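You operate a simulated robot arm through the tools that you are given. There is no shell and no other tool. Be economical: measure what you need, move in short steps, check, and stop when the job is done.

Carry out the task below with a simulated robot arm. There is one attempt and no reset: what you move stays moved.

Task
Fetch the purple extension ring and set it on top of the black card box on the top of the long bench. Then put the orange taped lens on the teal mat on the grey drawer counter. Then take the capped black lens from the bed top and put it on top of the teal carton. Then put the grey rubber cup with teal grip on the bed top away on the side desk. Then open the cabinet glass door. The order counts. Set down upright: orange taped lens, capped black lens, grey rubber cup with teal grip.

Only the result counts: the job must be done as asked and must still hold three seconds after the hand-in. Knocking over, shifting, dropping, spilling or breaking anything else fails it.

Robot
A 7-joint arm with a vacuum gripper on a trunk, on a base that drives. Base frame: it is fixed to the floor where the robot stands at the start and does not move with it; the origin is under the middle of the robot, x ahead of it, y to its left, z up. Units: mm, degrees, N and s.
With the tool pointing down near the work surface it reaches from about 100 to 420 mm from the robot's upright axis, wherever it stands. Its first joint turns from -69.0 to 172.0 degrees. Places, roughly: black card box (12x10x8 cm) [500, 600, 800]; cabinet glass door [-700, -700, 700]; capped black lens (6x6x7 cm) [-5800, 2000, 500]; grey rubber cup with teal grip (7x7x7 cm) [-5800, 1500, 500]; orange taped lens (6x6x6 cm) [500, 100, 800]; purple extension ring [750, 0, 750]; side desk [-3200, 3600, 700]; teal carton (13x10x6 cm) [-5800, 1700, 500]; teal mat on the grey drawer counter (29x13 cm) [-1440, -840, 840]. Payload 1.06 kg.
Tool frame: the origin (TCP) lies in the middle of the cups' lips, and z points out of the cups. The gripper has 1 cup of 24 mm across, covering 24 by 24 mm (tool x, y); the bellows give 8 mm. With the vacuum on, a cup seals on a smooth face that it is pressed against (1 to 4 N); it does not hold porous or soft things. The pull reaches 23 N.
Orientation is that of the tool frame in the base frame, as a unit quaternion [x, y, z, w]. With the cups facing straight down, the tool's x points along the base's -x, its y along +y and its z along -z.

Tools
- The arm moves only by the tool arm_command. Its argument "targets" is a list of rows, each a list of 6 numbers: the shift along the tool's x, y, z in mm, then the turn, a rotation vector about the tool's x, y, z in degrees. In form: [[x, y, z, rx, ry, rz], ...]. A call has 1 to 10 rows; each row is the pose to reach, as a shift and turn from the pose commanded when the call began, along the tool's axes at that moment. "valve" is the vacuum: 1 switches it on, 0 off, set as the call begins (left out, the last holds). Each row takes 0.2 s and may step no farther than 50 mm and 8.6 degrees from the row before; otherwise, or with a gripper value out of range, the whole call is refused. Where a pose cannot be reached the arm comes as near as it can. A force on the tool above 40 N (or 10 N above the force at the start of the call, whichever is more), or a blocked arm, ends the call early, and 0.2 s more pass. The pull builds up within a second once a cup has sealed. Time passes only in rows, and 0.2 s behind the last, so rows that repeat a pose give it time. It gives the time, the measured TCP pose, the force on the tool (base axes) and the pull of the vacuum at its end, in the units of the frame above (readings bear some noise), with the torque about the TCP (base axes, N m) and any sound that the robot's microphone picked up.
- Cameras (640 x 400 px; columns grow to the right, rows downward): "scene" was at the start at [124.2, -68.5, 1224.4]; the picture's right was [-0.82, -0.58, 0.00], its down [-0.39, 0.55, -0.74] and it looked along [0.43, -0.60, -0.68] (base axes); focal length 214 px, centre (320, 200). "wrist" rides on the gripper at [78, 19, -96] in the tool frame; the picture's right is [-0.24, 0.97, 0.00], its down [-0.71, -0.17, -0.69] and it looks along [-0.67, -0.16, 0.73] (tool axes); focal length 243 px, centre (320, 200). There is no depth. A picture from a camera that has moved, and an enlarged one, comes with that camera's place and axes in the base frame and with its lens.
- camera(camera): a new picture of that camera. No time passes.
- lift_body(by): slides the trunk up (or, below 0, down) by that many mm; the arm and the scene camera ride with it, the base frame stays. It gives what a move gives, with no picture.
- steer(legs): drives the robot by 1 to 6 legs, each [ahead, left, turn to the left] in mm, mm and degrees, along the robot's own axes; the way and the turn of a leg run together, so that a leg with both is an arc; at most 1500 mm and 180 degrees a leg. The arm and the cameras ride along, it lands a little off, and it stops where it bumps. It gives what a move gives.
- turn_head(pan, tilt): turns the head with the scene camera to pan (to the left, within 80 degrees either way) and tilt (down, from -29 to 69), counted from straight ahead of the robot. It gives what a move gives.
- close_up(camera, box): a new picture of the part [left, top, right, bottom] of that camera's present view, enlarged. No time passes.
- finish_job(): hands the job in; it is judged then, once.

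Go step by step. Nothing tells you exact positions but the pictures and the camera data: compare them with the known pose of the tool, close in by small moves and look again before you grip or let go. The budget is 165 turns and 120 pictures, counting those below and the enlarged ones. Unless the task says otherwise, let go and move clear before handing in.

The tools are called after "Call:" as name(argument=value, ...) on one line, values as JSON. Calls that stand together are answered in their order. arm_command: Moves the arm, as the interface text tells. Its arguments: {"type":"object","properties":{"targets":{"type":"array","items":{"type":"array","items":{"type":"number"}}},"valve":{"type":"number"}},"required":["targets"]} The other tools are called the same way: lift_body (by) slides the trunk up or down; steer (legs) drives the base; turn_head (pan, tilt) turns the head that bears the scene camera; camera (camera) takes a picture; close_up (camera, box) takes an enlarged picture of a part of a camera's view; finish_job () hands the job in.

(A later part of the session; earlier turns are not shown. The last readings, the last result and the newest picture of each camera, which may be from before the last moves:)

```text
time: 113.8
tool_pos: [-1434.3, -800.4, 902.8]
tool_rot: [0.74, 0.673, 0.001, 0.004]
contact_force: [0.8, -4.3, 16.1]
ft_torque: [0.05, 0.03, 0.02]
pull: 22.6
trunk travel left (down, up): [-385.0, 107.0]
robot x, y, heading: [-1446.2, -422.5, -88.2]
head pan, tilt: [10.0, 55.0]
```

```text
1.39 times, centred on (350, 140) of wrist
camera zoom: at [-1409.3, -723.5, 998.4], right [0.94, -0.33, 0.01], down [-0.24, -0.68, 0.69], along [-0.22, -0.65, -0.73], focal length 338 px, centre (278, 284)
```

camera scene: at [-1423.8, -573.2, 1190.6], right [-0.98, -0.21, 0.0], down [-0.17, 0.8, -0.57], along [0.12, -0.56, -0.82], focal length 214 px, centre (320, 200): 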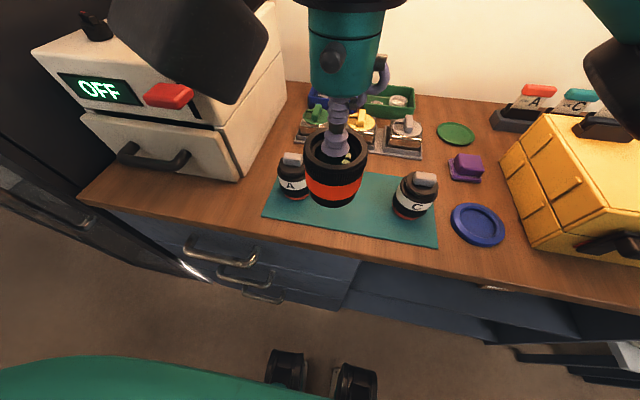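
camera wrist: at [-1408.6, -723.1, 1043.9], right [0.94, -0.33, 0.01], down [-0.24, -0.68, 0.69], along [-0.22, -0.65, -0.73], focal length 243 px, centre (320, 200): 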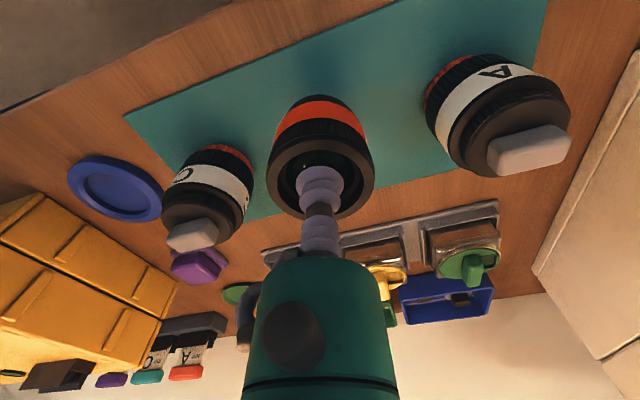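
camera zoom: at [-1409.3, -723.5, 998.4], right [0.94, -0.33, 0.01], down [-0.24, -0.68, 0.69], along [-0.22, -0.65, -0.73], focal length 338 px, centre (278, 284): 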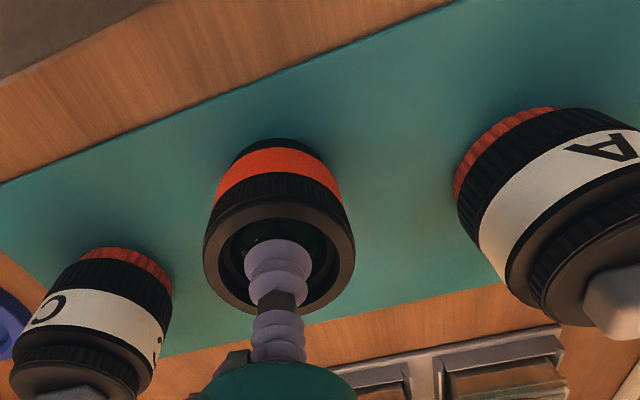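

Contact. I relieve the pressure slightly, release, and rise.

Call:
arm_command(targets=[[0, 0, -2, 0, 0, 0], [0, 0, -2, 0, 0, 0], [0, 0, -2, 0, 0, 0], [0, 0, -2, 0, 0, 0], [0, 0, -8, 0, 0, 0], [0, 0, -25, 0, 0, 0], [0, 0, -65, 0, 0, 0], [0, 0, -110, 0, 0, 0], [0, 0, -150, 0, 0, 0]], valve=0)

Call:
close_up(camera="scene", box=[240, 90, 460, 260])

```text
time: 115.8
tool_pos: [-1434.5, -799.8, 1051.7]
tool_rot: [0.74, 0.673, 0.002, 0.003]
contact_force: [-0.6, -0.7, -0.4]
ft_torque: [0.01, 0.0, 0.02]
pull: 0.1
trunk travel left (down, up): [-385.0, 107.0]
robot x, y, heading: [-1443.8, -422.4, -88.2]
head pan, tilt: [10.0, 55.0]
```

```text
2.35 times, centred on (350, 175) of scene
camera zoom: at [-1423.7, -573.0, 1190.5], right [-0.98, -0.21, 0.0], down [-0.17, 0.8, -0.57], along [0.12, -0.56, -0.82], focal length 505 px, centre (249, 259)
```

zoom: 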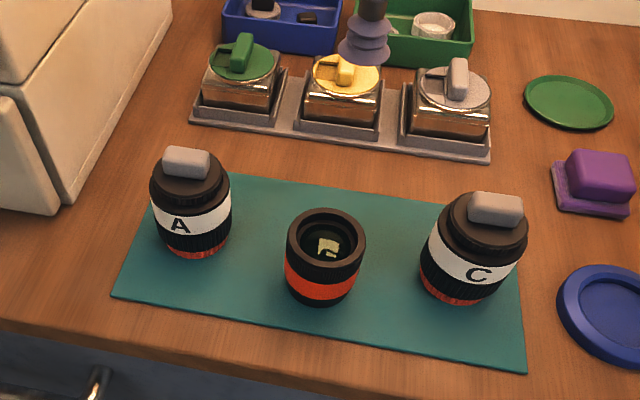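

Lens placed upright. Next the bed at x≈−5800. I retract, back off a little and look along −x.

Call:
arm_command(targets=[[40, 0, -5, 0, 0, 0], [80, 0, -10, 0, 0, 0]])

Call:
steer(legs=[[-200, 0, 0]])

Call:
turn_head(pan=-80, tilt=15)

Call:
camera(camera="scene")

```text
time: 116.4
tool_pos: [-1426.4, -719.4, 1062.1]
tool_rot: [0.74, 0.672, 0.001, 0.004]
contact_force: [-0.1, -0.1, -0.4]
ft_torque: [-0.01, -0.02, 0.0]
pull: 0.0
trunk travel left (down, up): [-385.0, 107.0]
robot x, y, heading: [-1444.3, -421.4, -87.7]
head pan, tilt: [10.0, 55.0]
```

```text
time: 118.0
tool_pos: [-1432.4, -516.1, 1062.2]
tool_rot: [0.74, 0.673, 0.002, 0.004]
contact_force: [0.8, -0.3, 0.2]
ft_torque: [0.0, 0.0, -0.02]
pull: 0.1
trunk travel left (down, up): [-385.0, 107.0]
robot x, y, heading: [-1448.5, -217.8, -88.2]
head pan, tilt: [10.0, 55.0]
```

```text
time: 119.6
tool_pos: [-1433.3, -515.4, 1061.7]
tool_rot: [0.74, 0.673, 0.001, 0.004]
contact_force: [0.5, 0.5, 0.4]
ft_torque: [0.04, -0.02, 0.04]
pull: 0.2
trunk travel left (down, up): [-385.0, 107.0]
robot x, y, heading: [-1453.4, -216.0, -88.0]
head pan, tilt: [-80.0, 15.0]
```

```text
43 pictures are left
camera scene: at [-1536.6, -318.8, 1250.7], right [-0.21, 0.98, 0.0], down [0.25, 0.05, -0.97], along [-0.94, -0.2, -0.26], focal length 214 px, centre (320, 200)
```

scene: 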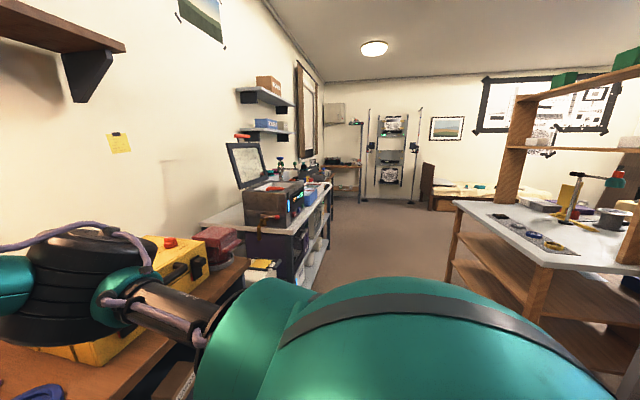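

The corridor along y≈−200 between the wall units and the island table is clear; the bed is at the far right. I turn to face −x and drive.

Call:
steer(legs=[[0, 0, -92], [1500, 0, 0], [1400, 0, 0]])

Call:
turn_head(pan=-30, tilt=15)

Call:
camera(camera="scene")

```text
time: 138.0
tool_pos: [-4740.4, -228.4, 1061.3]
tool_rot: [0.997, -0.077, -0.003, 0.003]
contact_force: [0.1, -1.0, 1.1]
ft_torque: [0.0, 0.01, 0.05]
pull: 0.1
trunk travel left (down, up): [-385.0, 107.0]
robot x, y, heading: [-4444.8, -229.1, 178.6]
head pan, tilt: [-80.0, 15.0]
```

```text
time: 139.2
tool_pos: [-4738.9, -229.1, 1060.6]
tool_rot: [0.997, -0.075, -0.003, 0.004]
contact_force: [0.3, -0.3, 0.5]
ft_torque: [0.01, 0.0, 0.02]
pull: 0.0
trunk travel left (down, up): [-385.0, 107.0]
robot x, y, heading: [-4442.2, -229.3, 178.6]
head pan, tilt: [-30.0, 15.0]
```

```text
42 pictures are left
camera scene: at [-4599.5, -179.3, 1250.8], right [0.52, 0.85, 0.0], down [0.22, -0.14, -0.97], along [-0.82, 0.5, -0.26], focal length 214 px, centre (320, 200)
```

scene: 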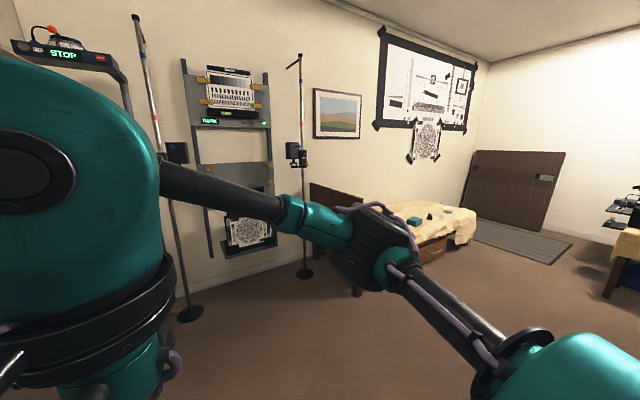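

The bed with the teal carton is visible at about (−5760,1600). I drive to around (−4950,1600) and look.

Call:
steer(legs=[[0, -1000, 0], [450, -800, 0]])

Call:
turn_head(pan=0, tilt=45)

Call:
camera(camera="scene")

```text
time: 155.5
tool_pos: [-5187.1, 1575.7, 1061.9]
tool_rot: [0.998, -0.055, -0.001, 0.003]
contact_force: [-0.1, 0.2, 0.9]
ft_torque: [-0.01, -0.01, -0.02]
pull: 0.2
trunk travel left (down, up): [-385.0, 107.0]
robot x, y, heading: [-4891.1, 1587.0, -178.9]
head pan, tilt: [-30.0, 15.0]
```

```text
time: 156.4
tool_pos: [-5188.5, 1575.1, 1062.9]
tool_rot: [0.998, -0.056, -0.002, 0.004]
contact_force: [0.1, 0.8, -0.8]
ft_torque: [0.01, 0.03, -0.03]
pull: 0.0
trunk travel left (down, up): [-385.0, 107.0]
robot x, y, heading: [-4890.3, 1587.4, -179.0]
head pan, tilt: [0.0, 45.0]
```

```text
41 pictures are left
camera scene: at [-5049.1, 1584.0, 1204.0], right [-0.02, 1.0, 0.0], down [0.71, 0.01, -0.71], along [-0.71, -0.01, -0.71], focal length 214 px, centre (320, 200)
```

scene: 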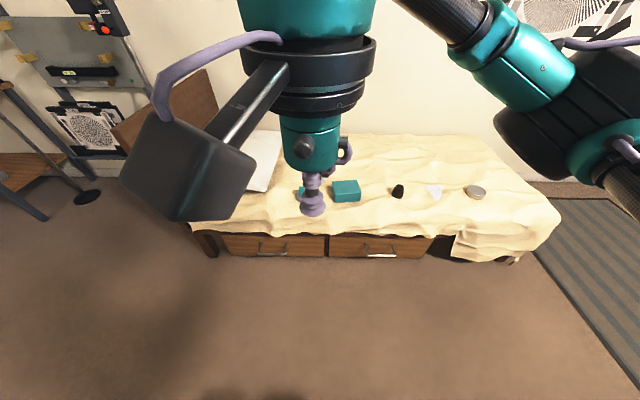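

Bed front edge ≈ x −5590, carton ≈ (−5769,1691), capped lens ≈ (−5778,1929). I lower the trunk and approach to (−5400,1810).

Call:
lift_body(by=-330)

Call:
steer(legs=[[490, -232, -1]])

Call:
turn_head(pan=0, tilt=50)

Call:
camera(camera="scene")

Call:
camera(camera="wrist")

```text
time: 158.9
tool_pos: [-5202.5, 1573.7, 771.4]
tool_rot: [0.996, -0.086, 0.022, -0.006]
contact_force: [-0.2, 0.5, 0.3]
ft_torque: [-0.03, 0.03, -0.01]
pull: 0.0
trunk travel left (down, up): [-100.0, 392.0]
robot x, y, heading: [-4888.7, 1588.2, -179.0]
head pan, tilt: [0.0, 45.0]
stopped: the force on the tool passed its limit at 57 N (the readings are from after the stop); the commanded pose is now the measured one
```

```text
time: 162.0
tool_pos: [-5685.8, 1808.9, 773.1]
tool_rot: [0.995, -0.097, 0.023, -0.004]
contact_force: [-0.7, 0.6, -0.1]
ft_torque: [-0.02, 0.0, 0.0]
pull: 0.1
trunk travel left (down, up): [-100.0, 392.0]
robot x, y, heading: [-5369.1, 1818.7, 179.8]
head pan, tilt: [0.0, 45.0]
```

```text
time: 162.7
tool_pos: [-5686.5, 1808.5, 771.5]
tool_rot: [0.995, -0.098, 0.025, -0.005]
contact_force: [0.1, -0.4, 0.3]
ft_torque: [0.0, -0.01, -0.01]
pull: 0.0
trunk travel left (down, up): [-100.0, 392.0]
robot x, y, heading: [-5373.2, 1812.6, 180.2]
head pan, tilt: [0.0, 50.0]
```

```text
40 pictures are left
camera scene: at [-5622.0, 1814.8, 916.6], right [-0.02, 1.0, 0.0], down [0.59, 0.01, -0.81], along [-0.81, -0.01, -0.59], focal length 214 px, centre (320, 200)
```

scene: 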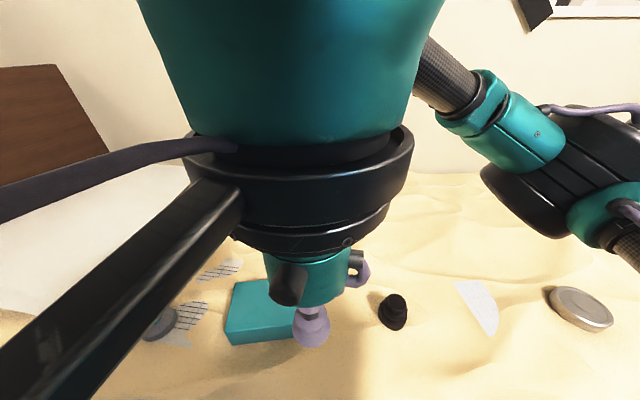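

```text
39 pictures are left
camera wrist: at [-5619.5, 1774.8, 870.7], right [-0.42, -0.91, -0.03], down [-0.7, 0.3, 0.65], along [-0.58, 0.29, -0.76], focal length 243 px, centre (320, 200)
```

wrist: 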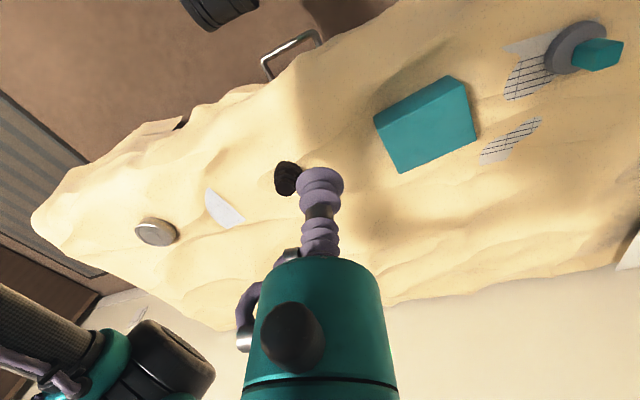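

I zoom on the capped lens and the cup area.

Call:
close_up(camera="scene", box=[340, 270, 440, 350])

Call:
close_up(camera="wrist", box=[360, 0, 640, 190])

```text
5.00 times, centred on (390, 310) of scene
camera zoom: at [-5622.0, 1814.8, 916.6], right [-0.02, 1.0, 0.0], down [0.59, 0.01, -0.81], along [-0.81, -0.01, -0.59], focal length 1072 px, centre (-30, -350)
```

zoom: 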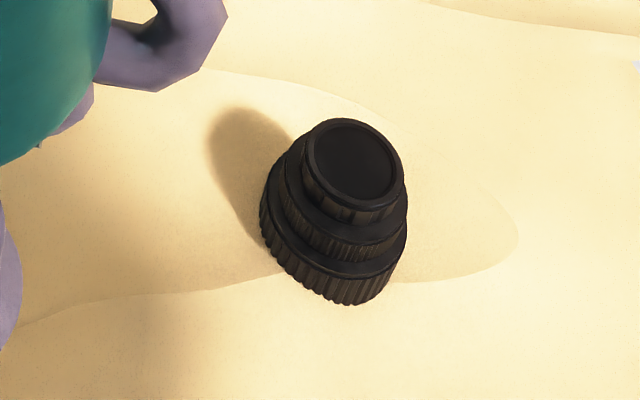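

```text
2.11 times, centred on (500, 95) of wrist
camera zoom: at [-5619.5, 1774.8, 870.7], right [-0.42, -0.91, -0.03], down [-0.7, 0.3, 0.65], along [-0.58, 0.29, -0.76], focal length 511 px, centre (-59, 421)
```

zoom: 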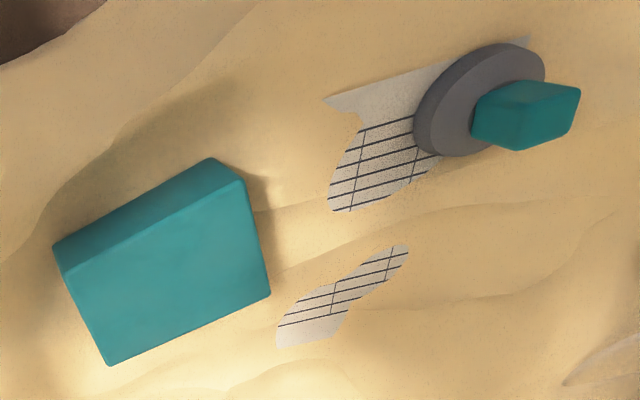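

The lens stands upright with a flat cap; the grey cup with the teal grip lies at y≈1550. I level the tool and move near the lens for a stereo look.

Call:
arm_command(targets=[[-23, -22, 23, -0.4, -1.4, 0], [-46, -44, 46, -0.85, -2.8, 0], [-69, -66, 69, -0.85, -2.8, 0], [-92, -88, 92, -0.85, -2.8, 0], [-113, -109, 118, -0.85, -2.8, 0]])

Call:
close_up(camera="wrist", box=[240, 60, 440, 260])

Call:
camera(camera="scene")

```text
time: 163.9
tool_pos: [-5771.0, 1938.2, 649.9]
tool_rot: [0.995, -0.095, -0.002, 0.001]
contact_force: [0.7, -0.5, -1.0]
ft_torque: [0.02, 0.03, -0.02]
pull: 0.1
trunk travel left (down, up): [-100.0, 392.0]
robot x, y, heading: [-5374.2, 1817.5, 180.0]
head pan, tilt: [0.0, 50.0]
```

```text
2.00 times, centred on (340, 160) of wrist
camera zoom: at [-5697.6, 1905.4, 745.3], right [-0.41, -0.91, 0.0], down [-0.66, 0.3, 0.69], along [-0.63, 0.28, -0.73], focal length 485 px, centre (280, 280)
```

zoom: 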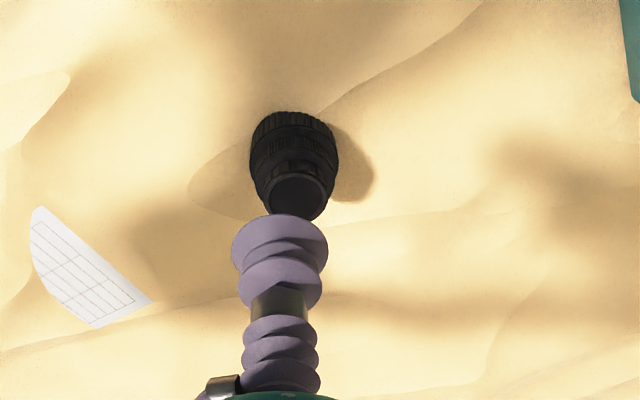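

```text
35 pictures are left
camera scene: at [-5611.7, 1816.3, 896.9], right [0.0, 1.0, 0.0], down [0.77, 0.0, -0.64], along [-0.64, 0.0, -0.77], focal length 214 px, centre (320, 200)
```

scene: 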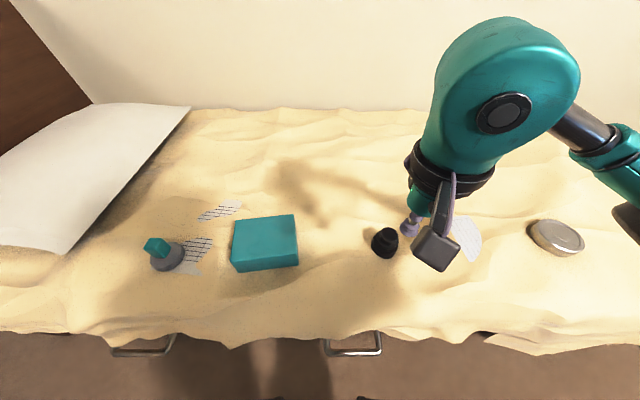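

Call:
close_up(camera="scene", box=[350, 200, 430, 270])

```text
5.71 times, centred on (390, 235) of scene
camera zoom: at [-5611.7, 1816.3, 896.9], right [0.0, 1.0, 0.0], down [0.77, 0.0, -0.64], along [-0.64, 0.0, -0.77], focal length 1226 px, centre (-80, 0)
```

zoom: 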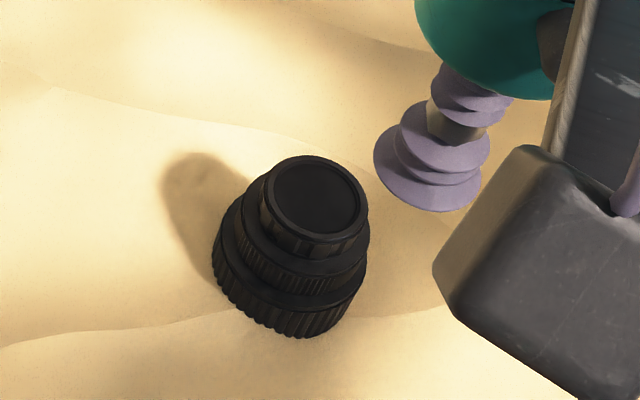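

I move above the cap estimate (−5814,1943) at z≈605 and compare.

Call:
arm_command(targets=[[-22, 1.6, 20, 0, 0, 0], [-43, 3.2, 43, 0, 0, 0], [-43, 3.2, 43, 0, 0, 0]])

Call:
close_up(camera="wrist", box=[250, 80, 390, 240])

Call:
close_up(camera="scene", box=[350, 190, 430, 270])

```text
time: 164.7
tool_pos: [-5814.7, 1943.7, 608.1]
tool_rot: [0.995, -0.095, -0.001, 0.0]
contact_force: [-0.1, 0.0, -0.3]
ft_torque: [-0.03, 0.01, 0.01]
pull: 0.1
trunk travel left (down, up): [-100.0, 392.0]
robot x, y, heading: [-5375.6, 1822.3, 179.7]
head pan, tilt: [0.0, 50.0]
```

```text
2.50 times, centred on (320, 160) of wrist
camera zoom: at [-5742.0, 1910.9, 704.2], right [-0.42, -0.91, 0.0], down [-0.66, 0.3, 0.69], along [-0.63, 0.28, -0.73], focal length 606 px, centre (320, 300)
```

zoom: 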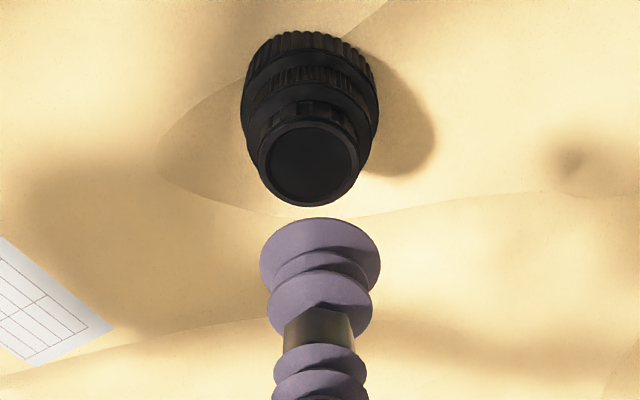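

```text
5.00 times, centred on (390, 230) of scene
camera zoom: at [-5611.7, 1816.4, 896.9], right [0.0, 1.0, 0.0], down [0.77, 0.0, -0.64], along [-0.64, 0.0, -0.77], focal length 1072 px, centre (-30, 50)
```

zoom: 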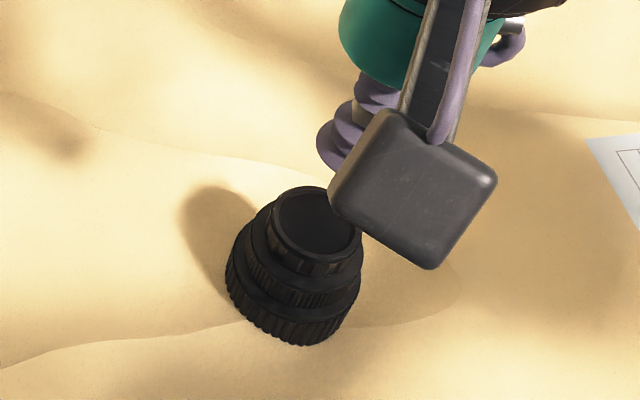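

Apparent sizes show the bed is lower than assumed: cap ≈ (−5846,1961,510), carton top ≈ (−5838,1699,500). I raise the tool, move the base closer and lower the trunk a bit.

Call:
arm_command(targets=[[0, 0, -40, 0, 0, 0]])

Call:
steer(legs=[[60, -110, 0]])

Call:
lift_body(by=-50)

```text
time: 165.1
tool_pos: [-5816.0, 1941.9, 648.4]
tool_rot: [0.995, -0.096, -0.003, 0.0]
contact_force: [-0.7, -0.1, -0.2]
ft_torque: [0.03, 0.0, 0.02]
pull: 0.0
trunk travel left (down, up): [-100.0, 392.0]
robot x, y, heading: [-5371.4, 1820.7, 179.8]
head pan, tilt: [0.0, 50.0]
```

```text
time: 166.7
tool_pos: [-5874.2, 2050.8, 648.0]
tool_rot: [0.995, -0.095, -0.004, 0.001]
contact_force: [0.2, -0.1, -0.7]
ft_torque: [0.01, 0.02, -0.01]
pull: 0.1
trunk travel left (down, up): [-100.0, 392.0]
robot x, y, heading: [-5431.8, 1925.6, 180.0]
head pan, tilt: [0.0, 50.0]
```

```text
time: 167.6
tool_pos: [-5874.2, 2051.6, 598.5]
tool_rot: [0.995, -0.096, -0.003, 0.002]
contact_force: [0.0, 0.2, -0.1]
ft_torque: [-0.02, -0.01, -0.03]
pull: 0.1
trunk travel left (down, up): [-50.0, 442.0]
robot x, y, heading: [-5430.8, 1928.1, 179.8]
head pan, tilt: [0.0, 50.0]
```

Call:
arm_command(targets=[[20, 40, 0, 0, 0, 0], [44.7, 82, 0, 0, 0, 0], [44.7, 84, 38, 0, 0, 0], [44.7, 84, 38, 0, 0, 0]])

Call:
close_up(camera="wrist", box=[250, 80, 390, 240])

Call:
camera(camera="scene")

```text
time: 168.6
tool_pos: [-5845.2, 1958.8, 562.9]
tool_rot: [0.995, -0.095, -0.002, 0.001]
contact_force: [-0.1, 0.4, -1.0]
ft_torque: [0.01, -0.03, -0.01]
pull: 0.1
trunk travel left (down, up): [-50.0, 442.0]
robot x, y, heading: [-5430.0, 1923.8, 179.7]
head pan, tilt: [0.0, 50.0]
```

```text
2.50 times, centred on (320, 160) of wrist
camera zoom: at [-5772.0, 1926.2, 658.4], right [-0.42, -0.91, 0.0], down [-0.66, 0.3, 0.69], along [-0.63, 0.28, -0.73], focal length 606 px, centre (320, 300)
```

zoom: 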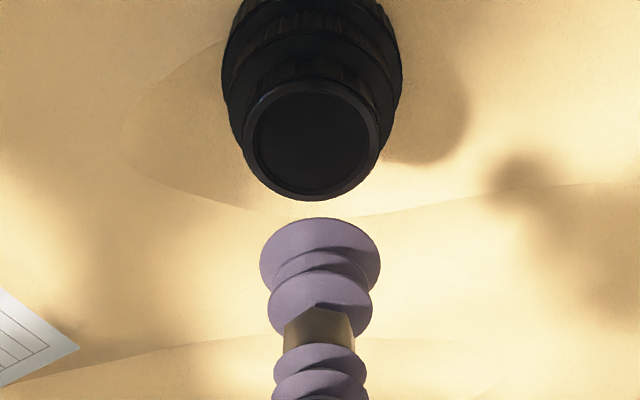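

```text
30 pictures are left
camera scene: at [-5687.2, 1925.4, 843.4], right [0.0, 1.0, 0.0], down [0.77, 0.0, -0.64], along [-0.64, 0.0, -0.77], focal length 214 px, centre (320, 200)
```

scene: 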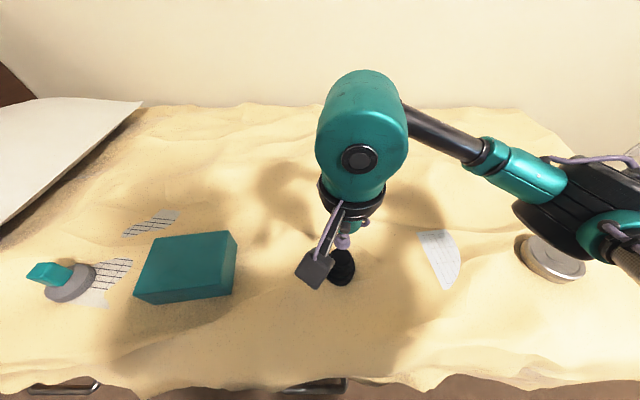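

Now aligned in y; cap seems near (−5838,1957,~525). I adjust and lower a little, then check again.

Call:
arm_command(targets=[[7.4, 0.4, 10, 0, 0, 0], [7.4, 0.4, 20, 0, 0, 0], [7.4, 0.4, 20, 0, 0, 0]])

Call:
close_up(camera="wrist", box=[250, 80, 390, 240])

```text
time: 169.4
tool_pos: [-5836.8, 1957.5, 541.0]
tool_rot: [0.995, -0.096, -0.002, 0.002]
contact_force: [0.1, -0.4, 0.0]
ft_torque: [0.0, 0.0, -0.01]
pull: 0.1
trunk travel left (down, up): [-50.0, 442.0]
robot x, y, heading: [-5436.8, 1929.6, 180.0]
head pan, tilt: [0.0, 50.0]
```

```text
2.50 times, centred on (320, 160) of wrist
camera zoom: at [-5764.8, 1925.1, 637.1], right [-0.42, -0.91, 0.0], down [-0.66, 0.3, 0.69], along [-0.63, 0.28, -0.73], focal length 606 px, centre (320, 300)
```

zoom: 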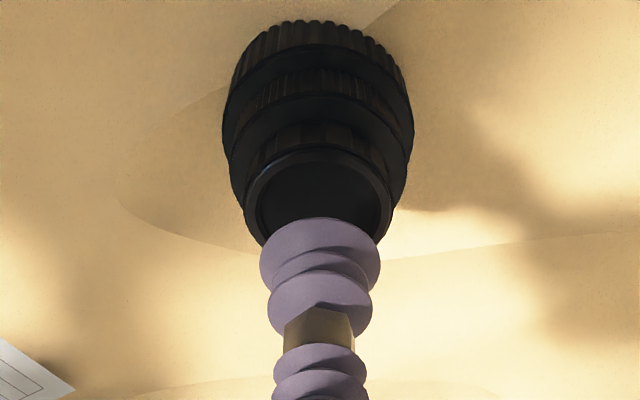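

Call:
arm_command(targets=[[4.3, 1, 3, 0, 0, 0], [4.3, 1, 6, 0, 0, 0], [4.3, 1, 6, 0, 0, 0]], valve=1)

Call:
close_up(camera="wrist", box=[250, 80, 390, 240])

```text
time: 170.2
tool_pos: [-5835.3, 1956.0, 534.5]
tool_rot: [0.995, -0.095, -0.001, 0.0]
contact_force: [0.6, 0.0, -0.3]
ft_torque: [0.0, -0.02, 0.02]
pull: 0.0
trunk travel left (down, up): [-50.0, 442.0]
robot x, y, heading: [-5433.0, 1928.1, 179.8]
head pan, tilt: [0.0, 50.0]
```

```text
2.50 times, centred on (320, 160) of wrist
camera zoom: at [-5761.4, 1923.2, 630.0], right [-0.42, -0.91, 0.0], down [-0.66, 0.3, 0.69], along [-0.63, 0.28, -0.73], focal length 606 px, centre (320, 300)
```

zoom: 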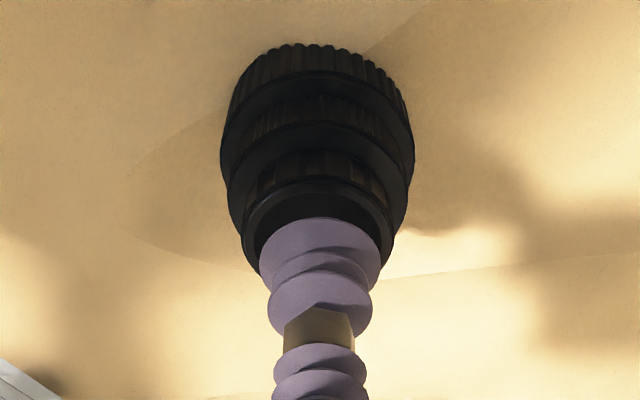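

Descend onto the cap in small steps.

Call:
arm_command(targets=[[0, 0, 2, 0, 0, 0], [0, 0, 4, 0, 0, 0], [0, 0, 5.5, 0, 0, 0], [0, 0, 7, 0, 0, 0], [0, 0, 7, 0, 0, 0]], valve=1)

Call:
close_up(camera="wrist", box=[250, 80, 390, 240])

```text
time: 171.4
tool_pos: [-5835.1, 1955.8, 527.3]
tool_rot: [0.995, -0.096, -0.002, 0.001]
contact_force: [0.5, -0.2, 0.3]
ft_torque: [-0.01, -0.05, 0.01]
pull: 0.1
trunk travel left (down, up): [-50.0, 442.0]
robot x, y, heading: [-5431.8, 1927.4, 179.7]
head pan, tilt: [0.0, 50.0]
```

```text
2.50 times, centred on (320, 160) of wrist
camera zoom: at [-5762.3, 1923.7, 622.8], right [-0.42, -0.91, 0.0], down [-0.66, 0.3, 0.69], along [-0.63, 0.28, -0.73], focal length 606 px, centre (320, 300)
```

zoom: 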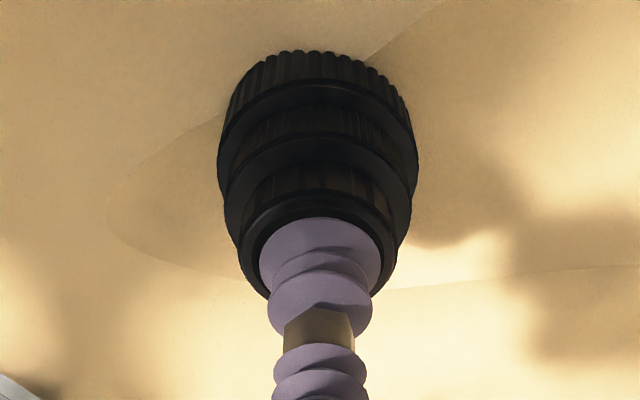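

Call:
arm_command(targets=[[0, 0, 1.5, 0, 0, 0], [0, 0, 3, 0, 0, 0], [0, 0, 4.5, 0, 0, 0], [0, 0, 4.5, 0, 0, 0], [0, 0, 4.5, 0, 0, 0]], valve=1)

```text
time: 172.6
tool_pos: [-5835.6, 1957.6, 520.5]
tool_rot: [0.996, -0.094, -0.002, 0.001]
contact_force: [-0.8, 0.4, -0.1]
ft_torque: [-0.05, 0.02, 0.0]
pull: 0.0
trunk travel left (down, up): [-50.0, 442.0]
robot x, y, heading: [-5433.3, 1927.1, 179.8]
head pan, tilt: [0.0, 50.0]
```

Call:
close_up(camera="wrist", box=[250, 80, 390, 240])

```text
2.50 times, centred on (320, 160) of wrist
camera zoom: at [-5761.9, 1923.7, 618.0], right [-0.42, -0.91, 0.0], down [-0.66, 0.3, 0.69], along [-0.63, 0.28, -0.73], focal length 606 px, centre (320, 300)
```

zoom: 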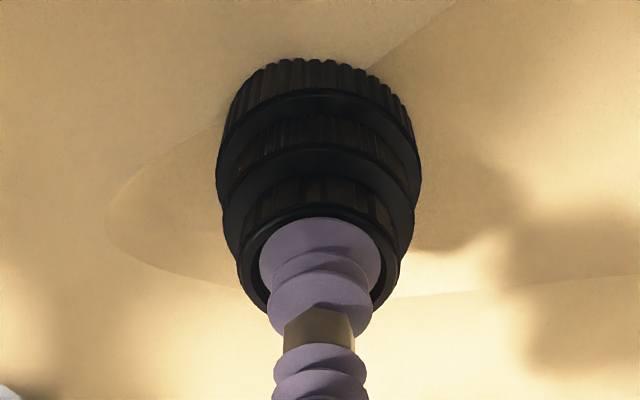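

Concentric now; continue down.

Call:
arm_command(targets=[[0, 0, 1.5, 0, 0, 0], [-0.5, 0, 3, 0, 0, 0], [-1, 0, 4.5, 0, 0, 0], [-1, 0, 4.5, 0, 0, 0], [-1, 0, 4.5, 0, 0, 0]], valve=1)

```text
time: 173.8
tool_pos: [-5838.5, 1956.3, 519.6]
tool_rot: [0.995, -0.096, -0.003, 0.002]
contact_force: [-0.4, 0.1, 0.6]
ft_torque: [-0.01, 0.01, -0.03]
pull: 0.0
trunk travel left (down, up): [-50.0, 442.0]
robot x, y, heading: [-5432.9, 1927.4, 179.7]
head pan, tilt: [0.0, 50.0]
```

Call:
arm_command(targets=[[-0.5, 0, 1.5, 0, 0, 0], [-1, 0, 3, 0, 0, 0], [-1.5, 0, 4.5, 0, 0, 0], [-2, 0, 6, 0, 0, 0], [-2, 0, 6, 0, 0, 0]], valve=1)

Call:
close_up(camera="wrist", box=[250, 80, 390, 240])

```text
time: 175.0
tool_pos: [-5838.0, 1957.5, 513.4]
tool_rot: [0.996, -0.094, -0.003, 0.001]
contact_force: [5.7, -5.6, 15.2]
ft_torque: [0.07, 0.01, 0.05]
pull: 23.6
trunk travel left (down, up): [-50.0, 442.0]
robot x, y, heading: [-5435.3, 1923.9, 179.8]
head pan, tilt: [0.0, 50.0]
```

```text
2.50 times, centred on (320, 160) of wrist
camera zoom: at [-5764.6, 1924.4, 608.6], right [-0.41, -0.91, 0.01], down [-0.66, 0.3, 0.69], along [-0.63, 0.28, -0.73], focal length 606 px, centre (320, 300)
```

zoom: 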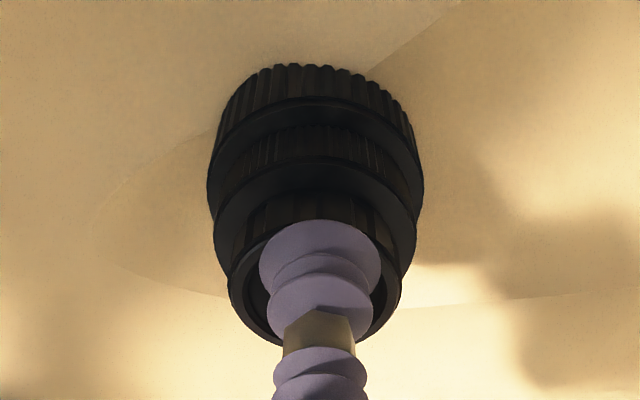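

Sealed on the cap. Lift straight up 130 mm and slide the base toward the carton.

Call:
arm_command(targets=[[0, 0, -3, 0, 0, 0], [0, 0, -12, 0, 0, 0], [0, 0, -40, 0, 0, 0], [0, 0, -85, 0, 0, 0], [0, 0, -130, 0, 0, 0]])

Call:
steer(legs=[[0, 215, 0]])

Call:
camera(camera="scene")

Call:
camera(camera="wrist")

```text
time: 176.2
tool_pos: [-5839.9, 1954.9, 643.7]
tool_rot: [0.995, -0.095, -0.002, 0.0]
contact_force: [-0.7, -0.1, -2.2]
ft_torque: [0.01, 0.0, 0.0]
pull: 22.6
trunk travel left (down, up): [-50.0, 442.0]
robot x, y, heading: [-5430.8, 1928.8, 180.2]
head pan, tilt: [0.0, 50.0]
```

```text
time: 178.7
tool_pos: [-5841.3, 1742.3, 643.8]
tool_rot: [0.995, -0.096, -0.002, 0.001]
contact_force: [0.3, 0.0, -1.3]
ft_torque: [0.01, -0.01, 0.04]
pull: 23.3
trunk travel left (down, up): [-50.0, 442.0]
robot x, y, heading: [-5431.7, 1713.7, 179.8]
head pan, tilt: [0.0, 50.0]
```

```text
24 pictures are left
camera scene: at [-5687.9, 1712.7, 843.3], right [0.0, 1.0, 0.0], down [0.77, 0.0, -0.64], along [-0.64, 0.0, -0.77], focal length 214 px, centre (320, 200)
```

scene: 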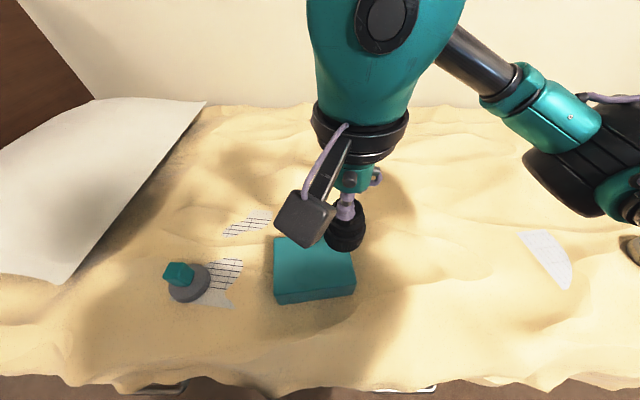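

```text
23 pictures are left
camera wrist: at [-5768.1, 1709.8, 738.8], right [-0.42, -0.91, 0.0], down [-0.66, 0.3, 0.69], along [-0.63, 0.28, -0.73], focal length 243 px, centre (320, 200)
```

wrist: 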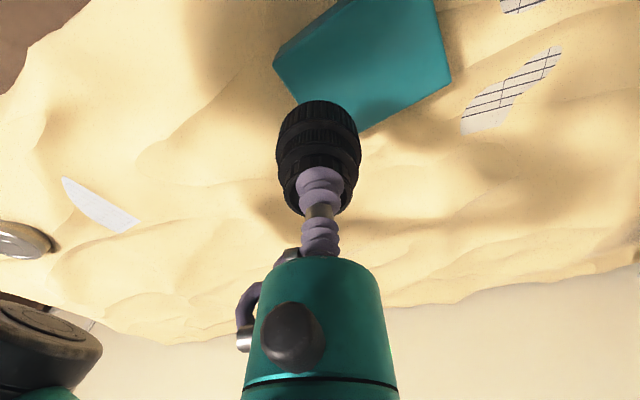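

I shift over the carton's middle (≈ −5836,1702), lower to ~20 mm above and check.

Call:
arm_command(targets=[[13.5, 38, 0, 0, 0, 0], [13.5, 38, 40, 0, 0, 0], [13.5, 38, 54, 0, 0, 0]])

Call:
close_up(camera="scene", box=[240, 180, 400, 320])

Call:
close_up(camera="wrist", box=[200, 0, 480, 220])

```text
time: 179.5
tool_pos: [-5834.3, 1701.3, 588.3]
tool_rot: [0.995, -0.096, -0.002, 0.002]
contact_force: [-0.4, -0.6, -2.0]
ft_torque: [0.02, 0.01, 0.04]
pull: 22.9
trunk travel left (down, up): [-50.0, 442.0]
robot x, y, heading: [-5430.6, 1714.3, 179.7]
head pan, tilt: [0.0, 50.0]
```

```text
2.86 times, centred on (320, 250) of scene
camera zoom: at [-5687.9, 1712.6, 843.3], right [0.0, 1.0, 0.0], down [0.77, 0.0, -0.64], along [-0.64, 0.0, -0.77], focal length 613 px, centre (320, 57)
```

zoom: 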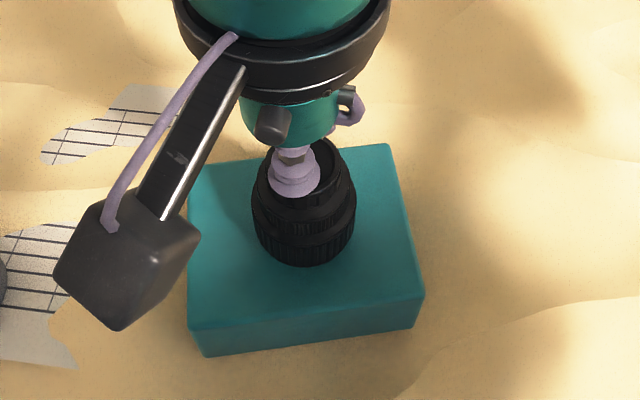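

```text
1.82 times, centred on (340, 110) of wrist
camera zoom: at [-5760.9, 1668.4, 683.7], right [-0.42, -0.91, 0.0], down [-0.66, 0.3, 0.69], along [-0.63, 0.28, -0.73], focal length 441 px, centre (284, 364)
```

zoom: 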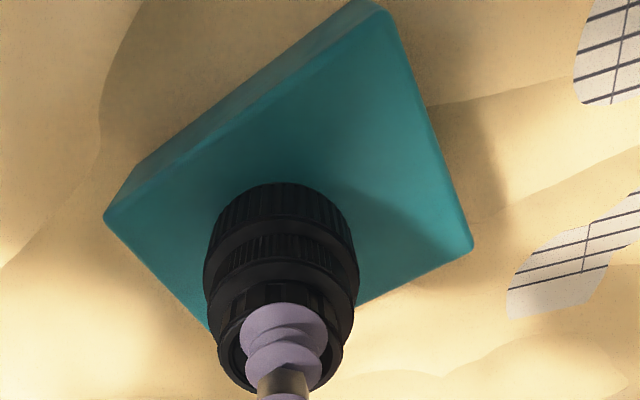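

The lens should go ~11 mm further (−x). I shift and lower until contact.

Call:
arm_command(targets=[[-10.4, 4, 0, 0, 0, 0], [-10.4, 4, 8, 0, 0, 0], [-10.4, 4, 11, 0, 0, 0], [-10.4, 4, 13, 0, 0, 0], [-10.4, 4, 15, 0, 0, 0], [-10.4, 4, 15, 0, 0, 0]])

```text
time: 180.9
tool_pos: [-5844.9, 1700.6, 575.3]
tool_rot: [0.995, -0.095, -0.003, 0.002]
contact_force: [1.9, -3.3, 6.5]
ft_torque: [0.03, 0.04, 0.04]
pull: 23.3
trunk travel left (down, up): [-50.0, 442.0]
robot x, y, heading: [-5436.1, 1714.5, 179.6]
head pan, tilt: [0.0, 50.0]
```

Contact at z≈575. I check the placement before releasing.

Call:
close_up(camera="scene", box=[240, 180, 400, 320])

```text
2.86 times, centred on (320, 250) of scene
camera zoom: at [-5687.5, 1712.4, 843.5], right [0.0, 1.0, 0.0], down [0.77, 0.0, -0.64], along [-0.64, 0.0, -0.77], focal length 613 px, centre (320, 57)
```

zoom: 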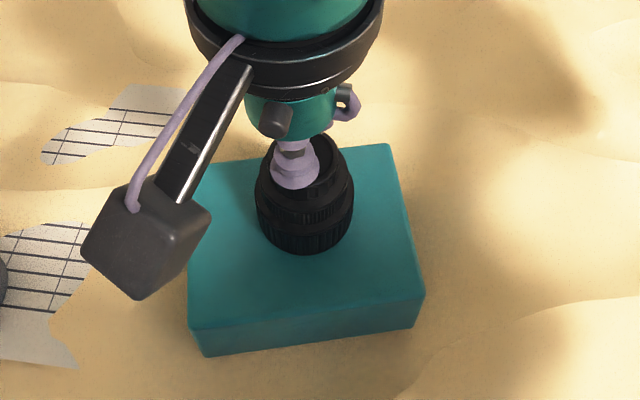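

Well on the carton. Release and rise.

Call:
arm_command(targets=[[0, 0, -1, 0, 0, 0], [0, 0, -1, 0, 0, 0], [0, 0, -1, 0, 0, 0], [0, 0, -1, 0, 0, 0], [0, 0, -6, 0, 0, 0], [0, 0, -25, 0, 0, 0], [0, 0, -65, 0, 0, 0], [0, 0, -110, 0, 0, 0]], valve=0)

Call:
steer(legs=[[0, 160, 0]])

Call:
camera(camera="scene")

Call:
camera(camera="wrist")

```text
time: 182.7
tool_pos: [-5845.1, 1699.2, 685.1]
tool_rot: [0.995, -0.096, -0.002, 0.001]
contact_force: [0.1, -0.3, -0.4]
ft_torque: [0.0, -0.02, -0.07]
pull: 0.1
trunk travel left (down, up): [-50.0, 442.0]
robot x, y, heading: [-5432.3, 1710.4, 179.5]
head pan, tilt: [0.0, 50.0]
```

```text
time: 184.8
tool_pos: [-5844.8, 1535.7, 684.8]
tool_rot: [0.996, -0.094, -0.002, 0.002]
contact_force: [0.4, 0.8, 0.2]
ft_torque: [0.01, 0.03, 0.05]
pull: 0.1
trunk travel left (down, up): [-50.0, 442.0]
robot x, y, heading: [-5430.3, 1544.4, -179.8]
head pan, tilt: [0.0, 50.0]
```

```text
19 pictures are left
camera scene: at [-5687.9, 1548.9, 843.4], right [0.0, 1.0, 0.0], down [0.77, 0.0, -0.64], along [-0.64, 0.0, -0.77], focal length 214 px, centre (320, 200)
```

scene: 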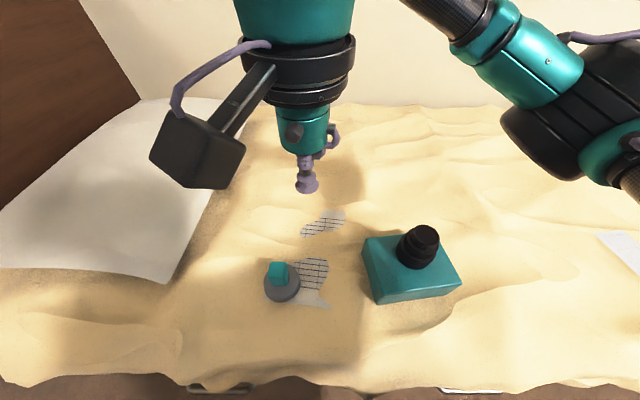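

```text
18 pictures are left
camera wrist: at [-5771.9, 1503.0, 780.1], right [-0.41, -0.91, 0.0], down [-0.66, 0.3, 0.69], along [-0.63, 0.28, -0.73], focal length 243 px, centre (320, 200)
```

wrist: 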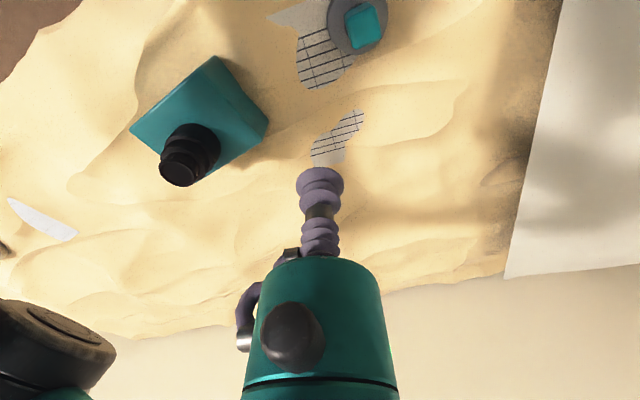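

Capped lens stands on the carton. The cup's teal grip top is near (−5818,1485,~530). I move above it.

Call:
arm_command(targets=[[20, 22, 15, 0, 0, 0], [38.8, 44.2, 30, 0, 0, 0], [38.8, 44.2, 75, 0, 0, 0], [38.8, 44.2, 105, 0, 0, 0]])

Call:
close_up(camera="wrist", box=[240, 40, 400, 240])

Call:
close_up(camera="scene", box=[220, 190, 360, 330])

```text
time: 185.8
tool_pos: [-5815.8, 1483.5, 579.1]
tool_rot: [0.996, -0.094, -0.002, 0.002]
contact_force: [-0.1, -0.2, -0.5]
ft_torque: [0.0, -0.02, 0.02]
pull: 0.1
trunk travel left (down, up): [-50.0, 442.0]
robot x, y, heading: [-5436.8, 1546.6, -179.8]
head pan, tilt: [0.0, 50.0]
```

```text
2.00 times, centred on (320, 140) of wrist
camera zoom: at [-5741.9, 1451.9, 675.6], right [-0.41, -0.91, 0.0], down [-0.66, 0.3, 0.69], along [-0.63, 0.28, -0.73], focal length 485 px, centre (320, 320)
```

zoom: 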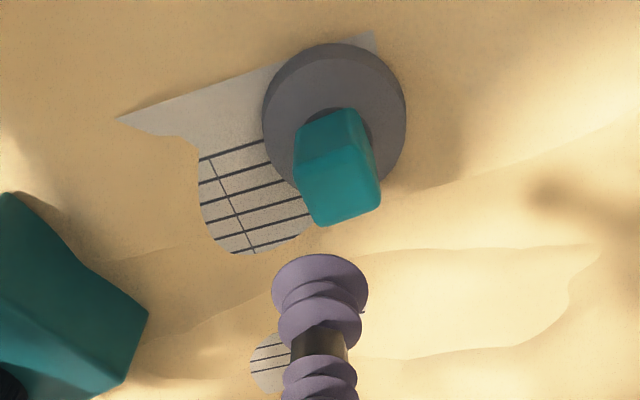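

```text
2.86 times, centred on (290, 260) of scene
camera zoom: at [-5687.9, 1548.9, 843.4], right [0.0, 1.0, 0.0], down [0.77, 0.0, -0.64], along [-0.64, 0.0, -0.77], focal length 613 px, centre (406, 29)
```

zoom: 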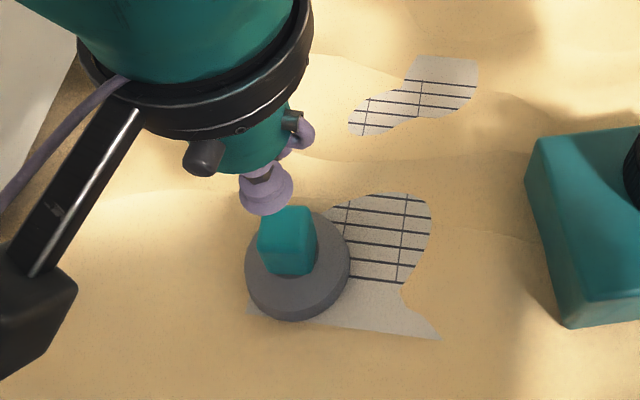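

Call:
arm_command(targets=[[-11.6, 4.3, 0, 0, 0, 0], [-11.6, 4.3, 20, 0, 0, 0], [-11.6, 4.3, 46, 0, 0, 0], [-11.6, 4.3, 46, 0, 0, 0]])

Call:
close_up(camera="wrist", box=[240, 40, 400, 240])

```text
time: 186.8
tool_pos: [-5829.2, 1483.1, 534.6]
tool_rot: [0.996, -0.094, -0.004, 0.001]
contact_force: [-0.6, 0.0, -0.3]
ft_torque: [-0.01, -0.03, 0.03]
pull: 0.0
trunk travel left (down, up): [-50.0, 442.0]
robot x, y, heading: [-5431.1, 1552.1, -179.9]
head pan, tilt: [0.0, 50.0]
```

```text
2.00 times, centred on (320, 140) of wrist
camera zoom: at [-5755.8, 1450.8, 630.3], right [-0.41, -0.91, 0.0], down [-0.66, 0.3, 0.69], along [-0.63, 0.28, -0.73], focal length 485 px, centre (320, 320)
```

zoom: 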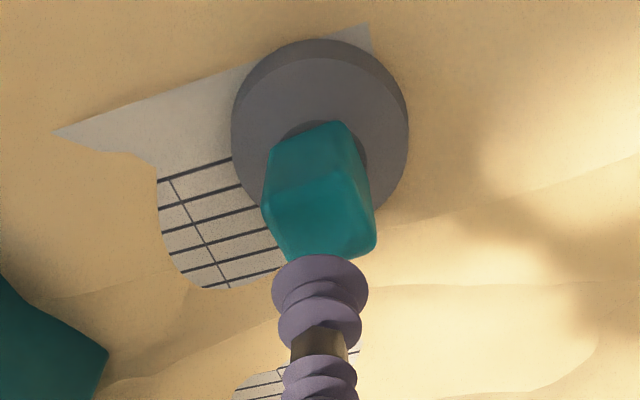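

Call:
arm_command(targets=[[1, 0, 8, 0, 0, 0], [1, 0, 15, 0, 0, 0], [1, 0, 15, 0, 0, 0]], valve=1)

Call:
close_up(camera="wrist", box=[240, 40, 400, 240])

```text
time: 187.6
tool_pos: [-5828.3, 1482.6, 518.5]
tool_rot: [0.996, -0.094, -0.003, 0.0]
contact_force: [0.5, 0.2, 0.2]
ft_torque: [0.0, 0.0, -0.02]
pull: 0.1
trunk travel left (down, up): [-50.0, 442.0]
robot x, y, heading: [-5436.9, 1550.7, -179.6]
head pan, tilt: [0.0, 50.0]
```

```text
2.00 times, centred on (320, 140) of wrist
camera zoom: at [-5755.4, 1450.3, 614.2], right [-0.41, -0.91, 0.0], down [-0.66, 0.3, 0.69], along [-0.63, 0.28, -0.73], focal length 485 px, centre (320, 320)
```

zoom: 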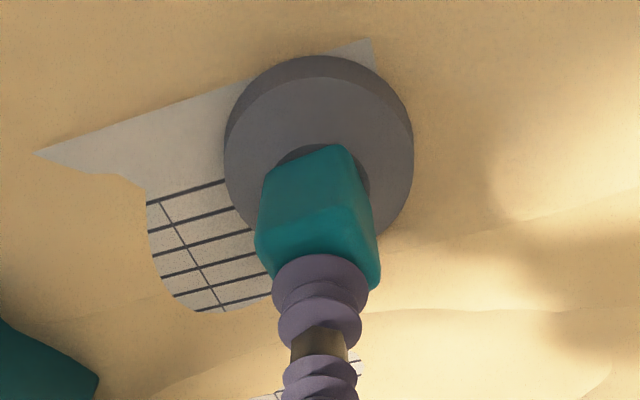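

Call:
arm_command(targets=[[1, 0, 2, 0, 0, 0], [1.5, 0, 4, 0, 0, 0], [1.5, 0, 6, 0, 0, 0], [1.5, 0, 7.5, 0, 0, 0], [1.5, 0, 7.5, 0, 0, 0]], valve=1)

```text
time: 188.8
tool_pos: [-5826.7, 1482.7, 510.8]
tool_rot: [0.996, -0.094, -0.002, 0.001]
contact_force: [-8.3, 0.3, 16.7]
ft_torque: [0.0, -0.04, 0.0]
pull: 22.0
trunk travel left (down, up): [-50.0, 442.0]
robot x, y, heading: [-5435.2, 1552.8, -179.9]
head pan, tilt: [0.0, 50.0]
```

Sealed. Lift the cup and raise the trunk for travel.

Call:
arm_command(targets=[[0, 0, -4, 0, 0, 0], [0, 0, -14, 0, 0, 0], [0, 0, -40, 0, 0, 0], [0, 0, -85, 0, 0, 0], [0, 0, -130, 0, 0, 0]])

Call:
steer(legs=[[-350, 0, 0]])

Call:
lift_body(by=340)

Call:
turn_head(pan=-80, tilt=20)

Call:
camera(camera="scene")

```text
time: 190.0
tool_pos: [-5824.9, 1481.6, 640.3]
tool_rot: [0.996, -0.094, -0.002, 0.0]
contact_force: [1.0, 1.2, -0.2]
ft_torque: [0.0, 0.01, -0.03]
pull: 23.1
trunk travel left (down, up): [-50.0, 442.0]
robot x, y, heading: [-5435.8, 1551.3, -180.2]
head pan, tilt: [0.0, 50.0]
```

```text
time: 192.2
tool_pos: [-5475.8, 1483.6, 639.4]
tool_rot: [0.996, -0.093, -0.002, 0.001]
contact_force: [-0.2, 0.3, -0.6]
ft_torque: [0.02, 0.02, -0.01]
pull: 22.8
trunk travel left (down, up): [-50.0, 442.0]
robot x, y, heading: [-5081.7, 1550.9, -179.6]
head pan, tilt: [0.0, 50.0]
```

```text
time: 195.6
tool_pos: [-5476.3, 1483.1, 978.9]
tool_rot: [0.996, -0.093, -0.002, 0.001]
contact_force: [-0.6, 0.1, -0.6]
ft_torque: [0.01, -0.01, 0.03]
pull: 23.6
trunk travel left (down, up): [-390.0, 102.0]
robot x, y, heading: [-5089.3, 1550.3, -179.7]
head pan, tilt: [0.0, 50.0]
```

```text
time: 197.1
tool_pos: [-5475.2, 1483.1, 978.5]
tool_rot: [0.996, -0.093, -0.002, 0.001]
contact_force: [-0.1, -0.2, -0.7]
ft_torque: [-0.01, 0.04, -0.03]
pull: 22.8
trunk travel left (down, up): [-390.0, 102.0]
robot x, y, heading: [-5086.2, 1549.2, -180.1]
head pan, tilt: [-80.0, 20.0]
```

```text
13 pictures are left
camera scene: at [-5177.3, 1641.3, 1248.4], right [0.98, 0.18, 0.0], down [0.06, -0.34, -0.94], along [-0.17, 0.92, -0.34], focal length 214 px, centre (320, 200)
```

scene: 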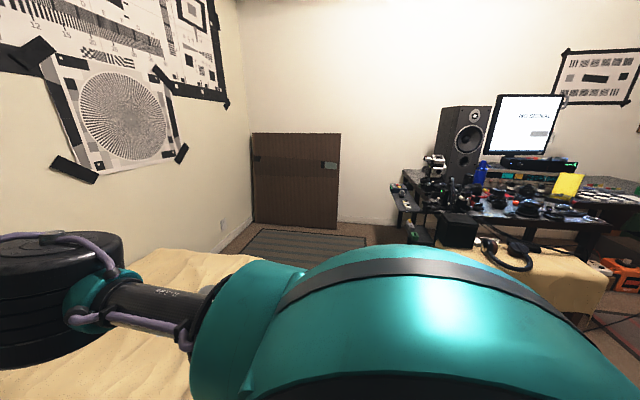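

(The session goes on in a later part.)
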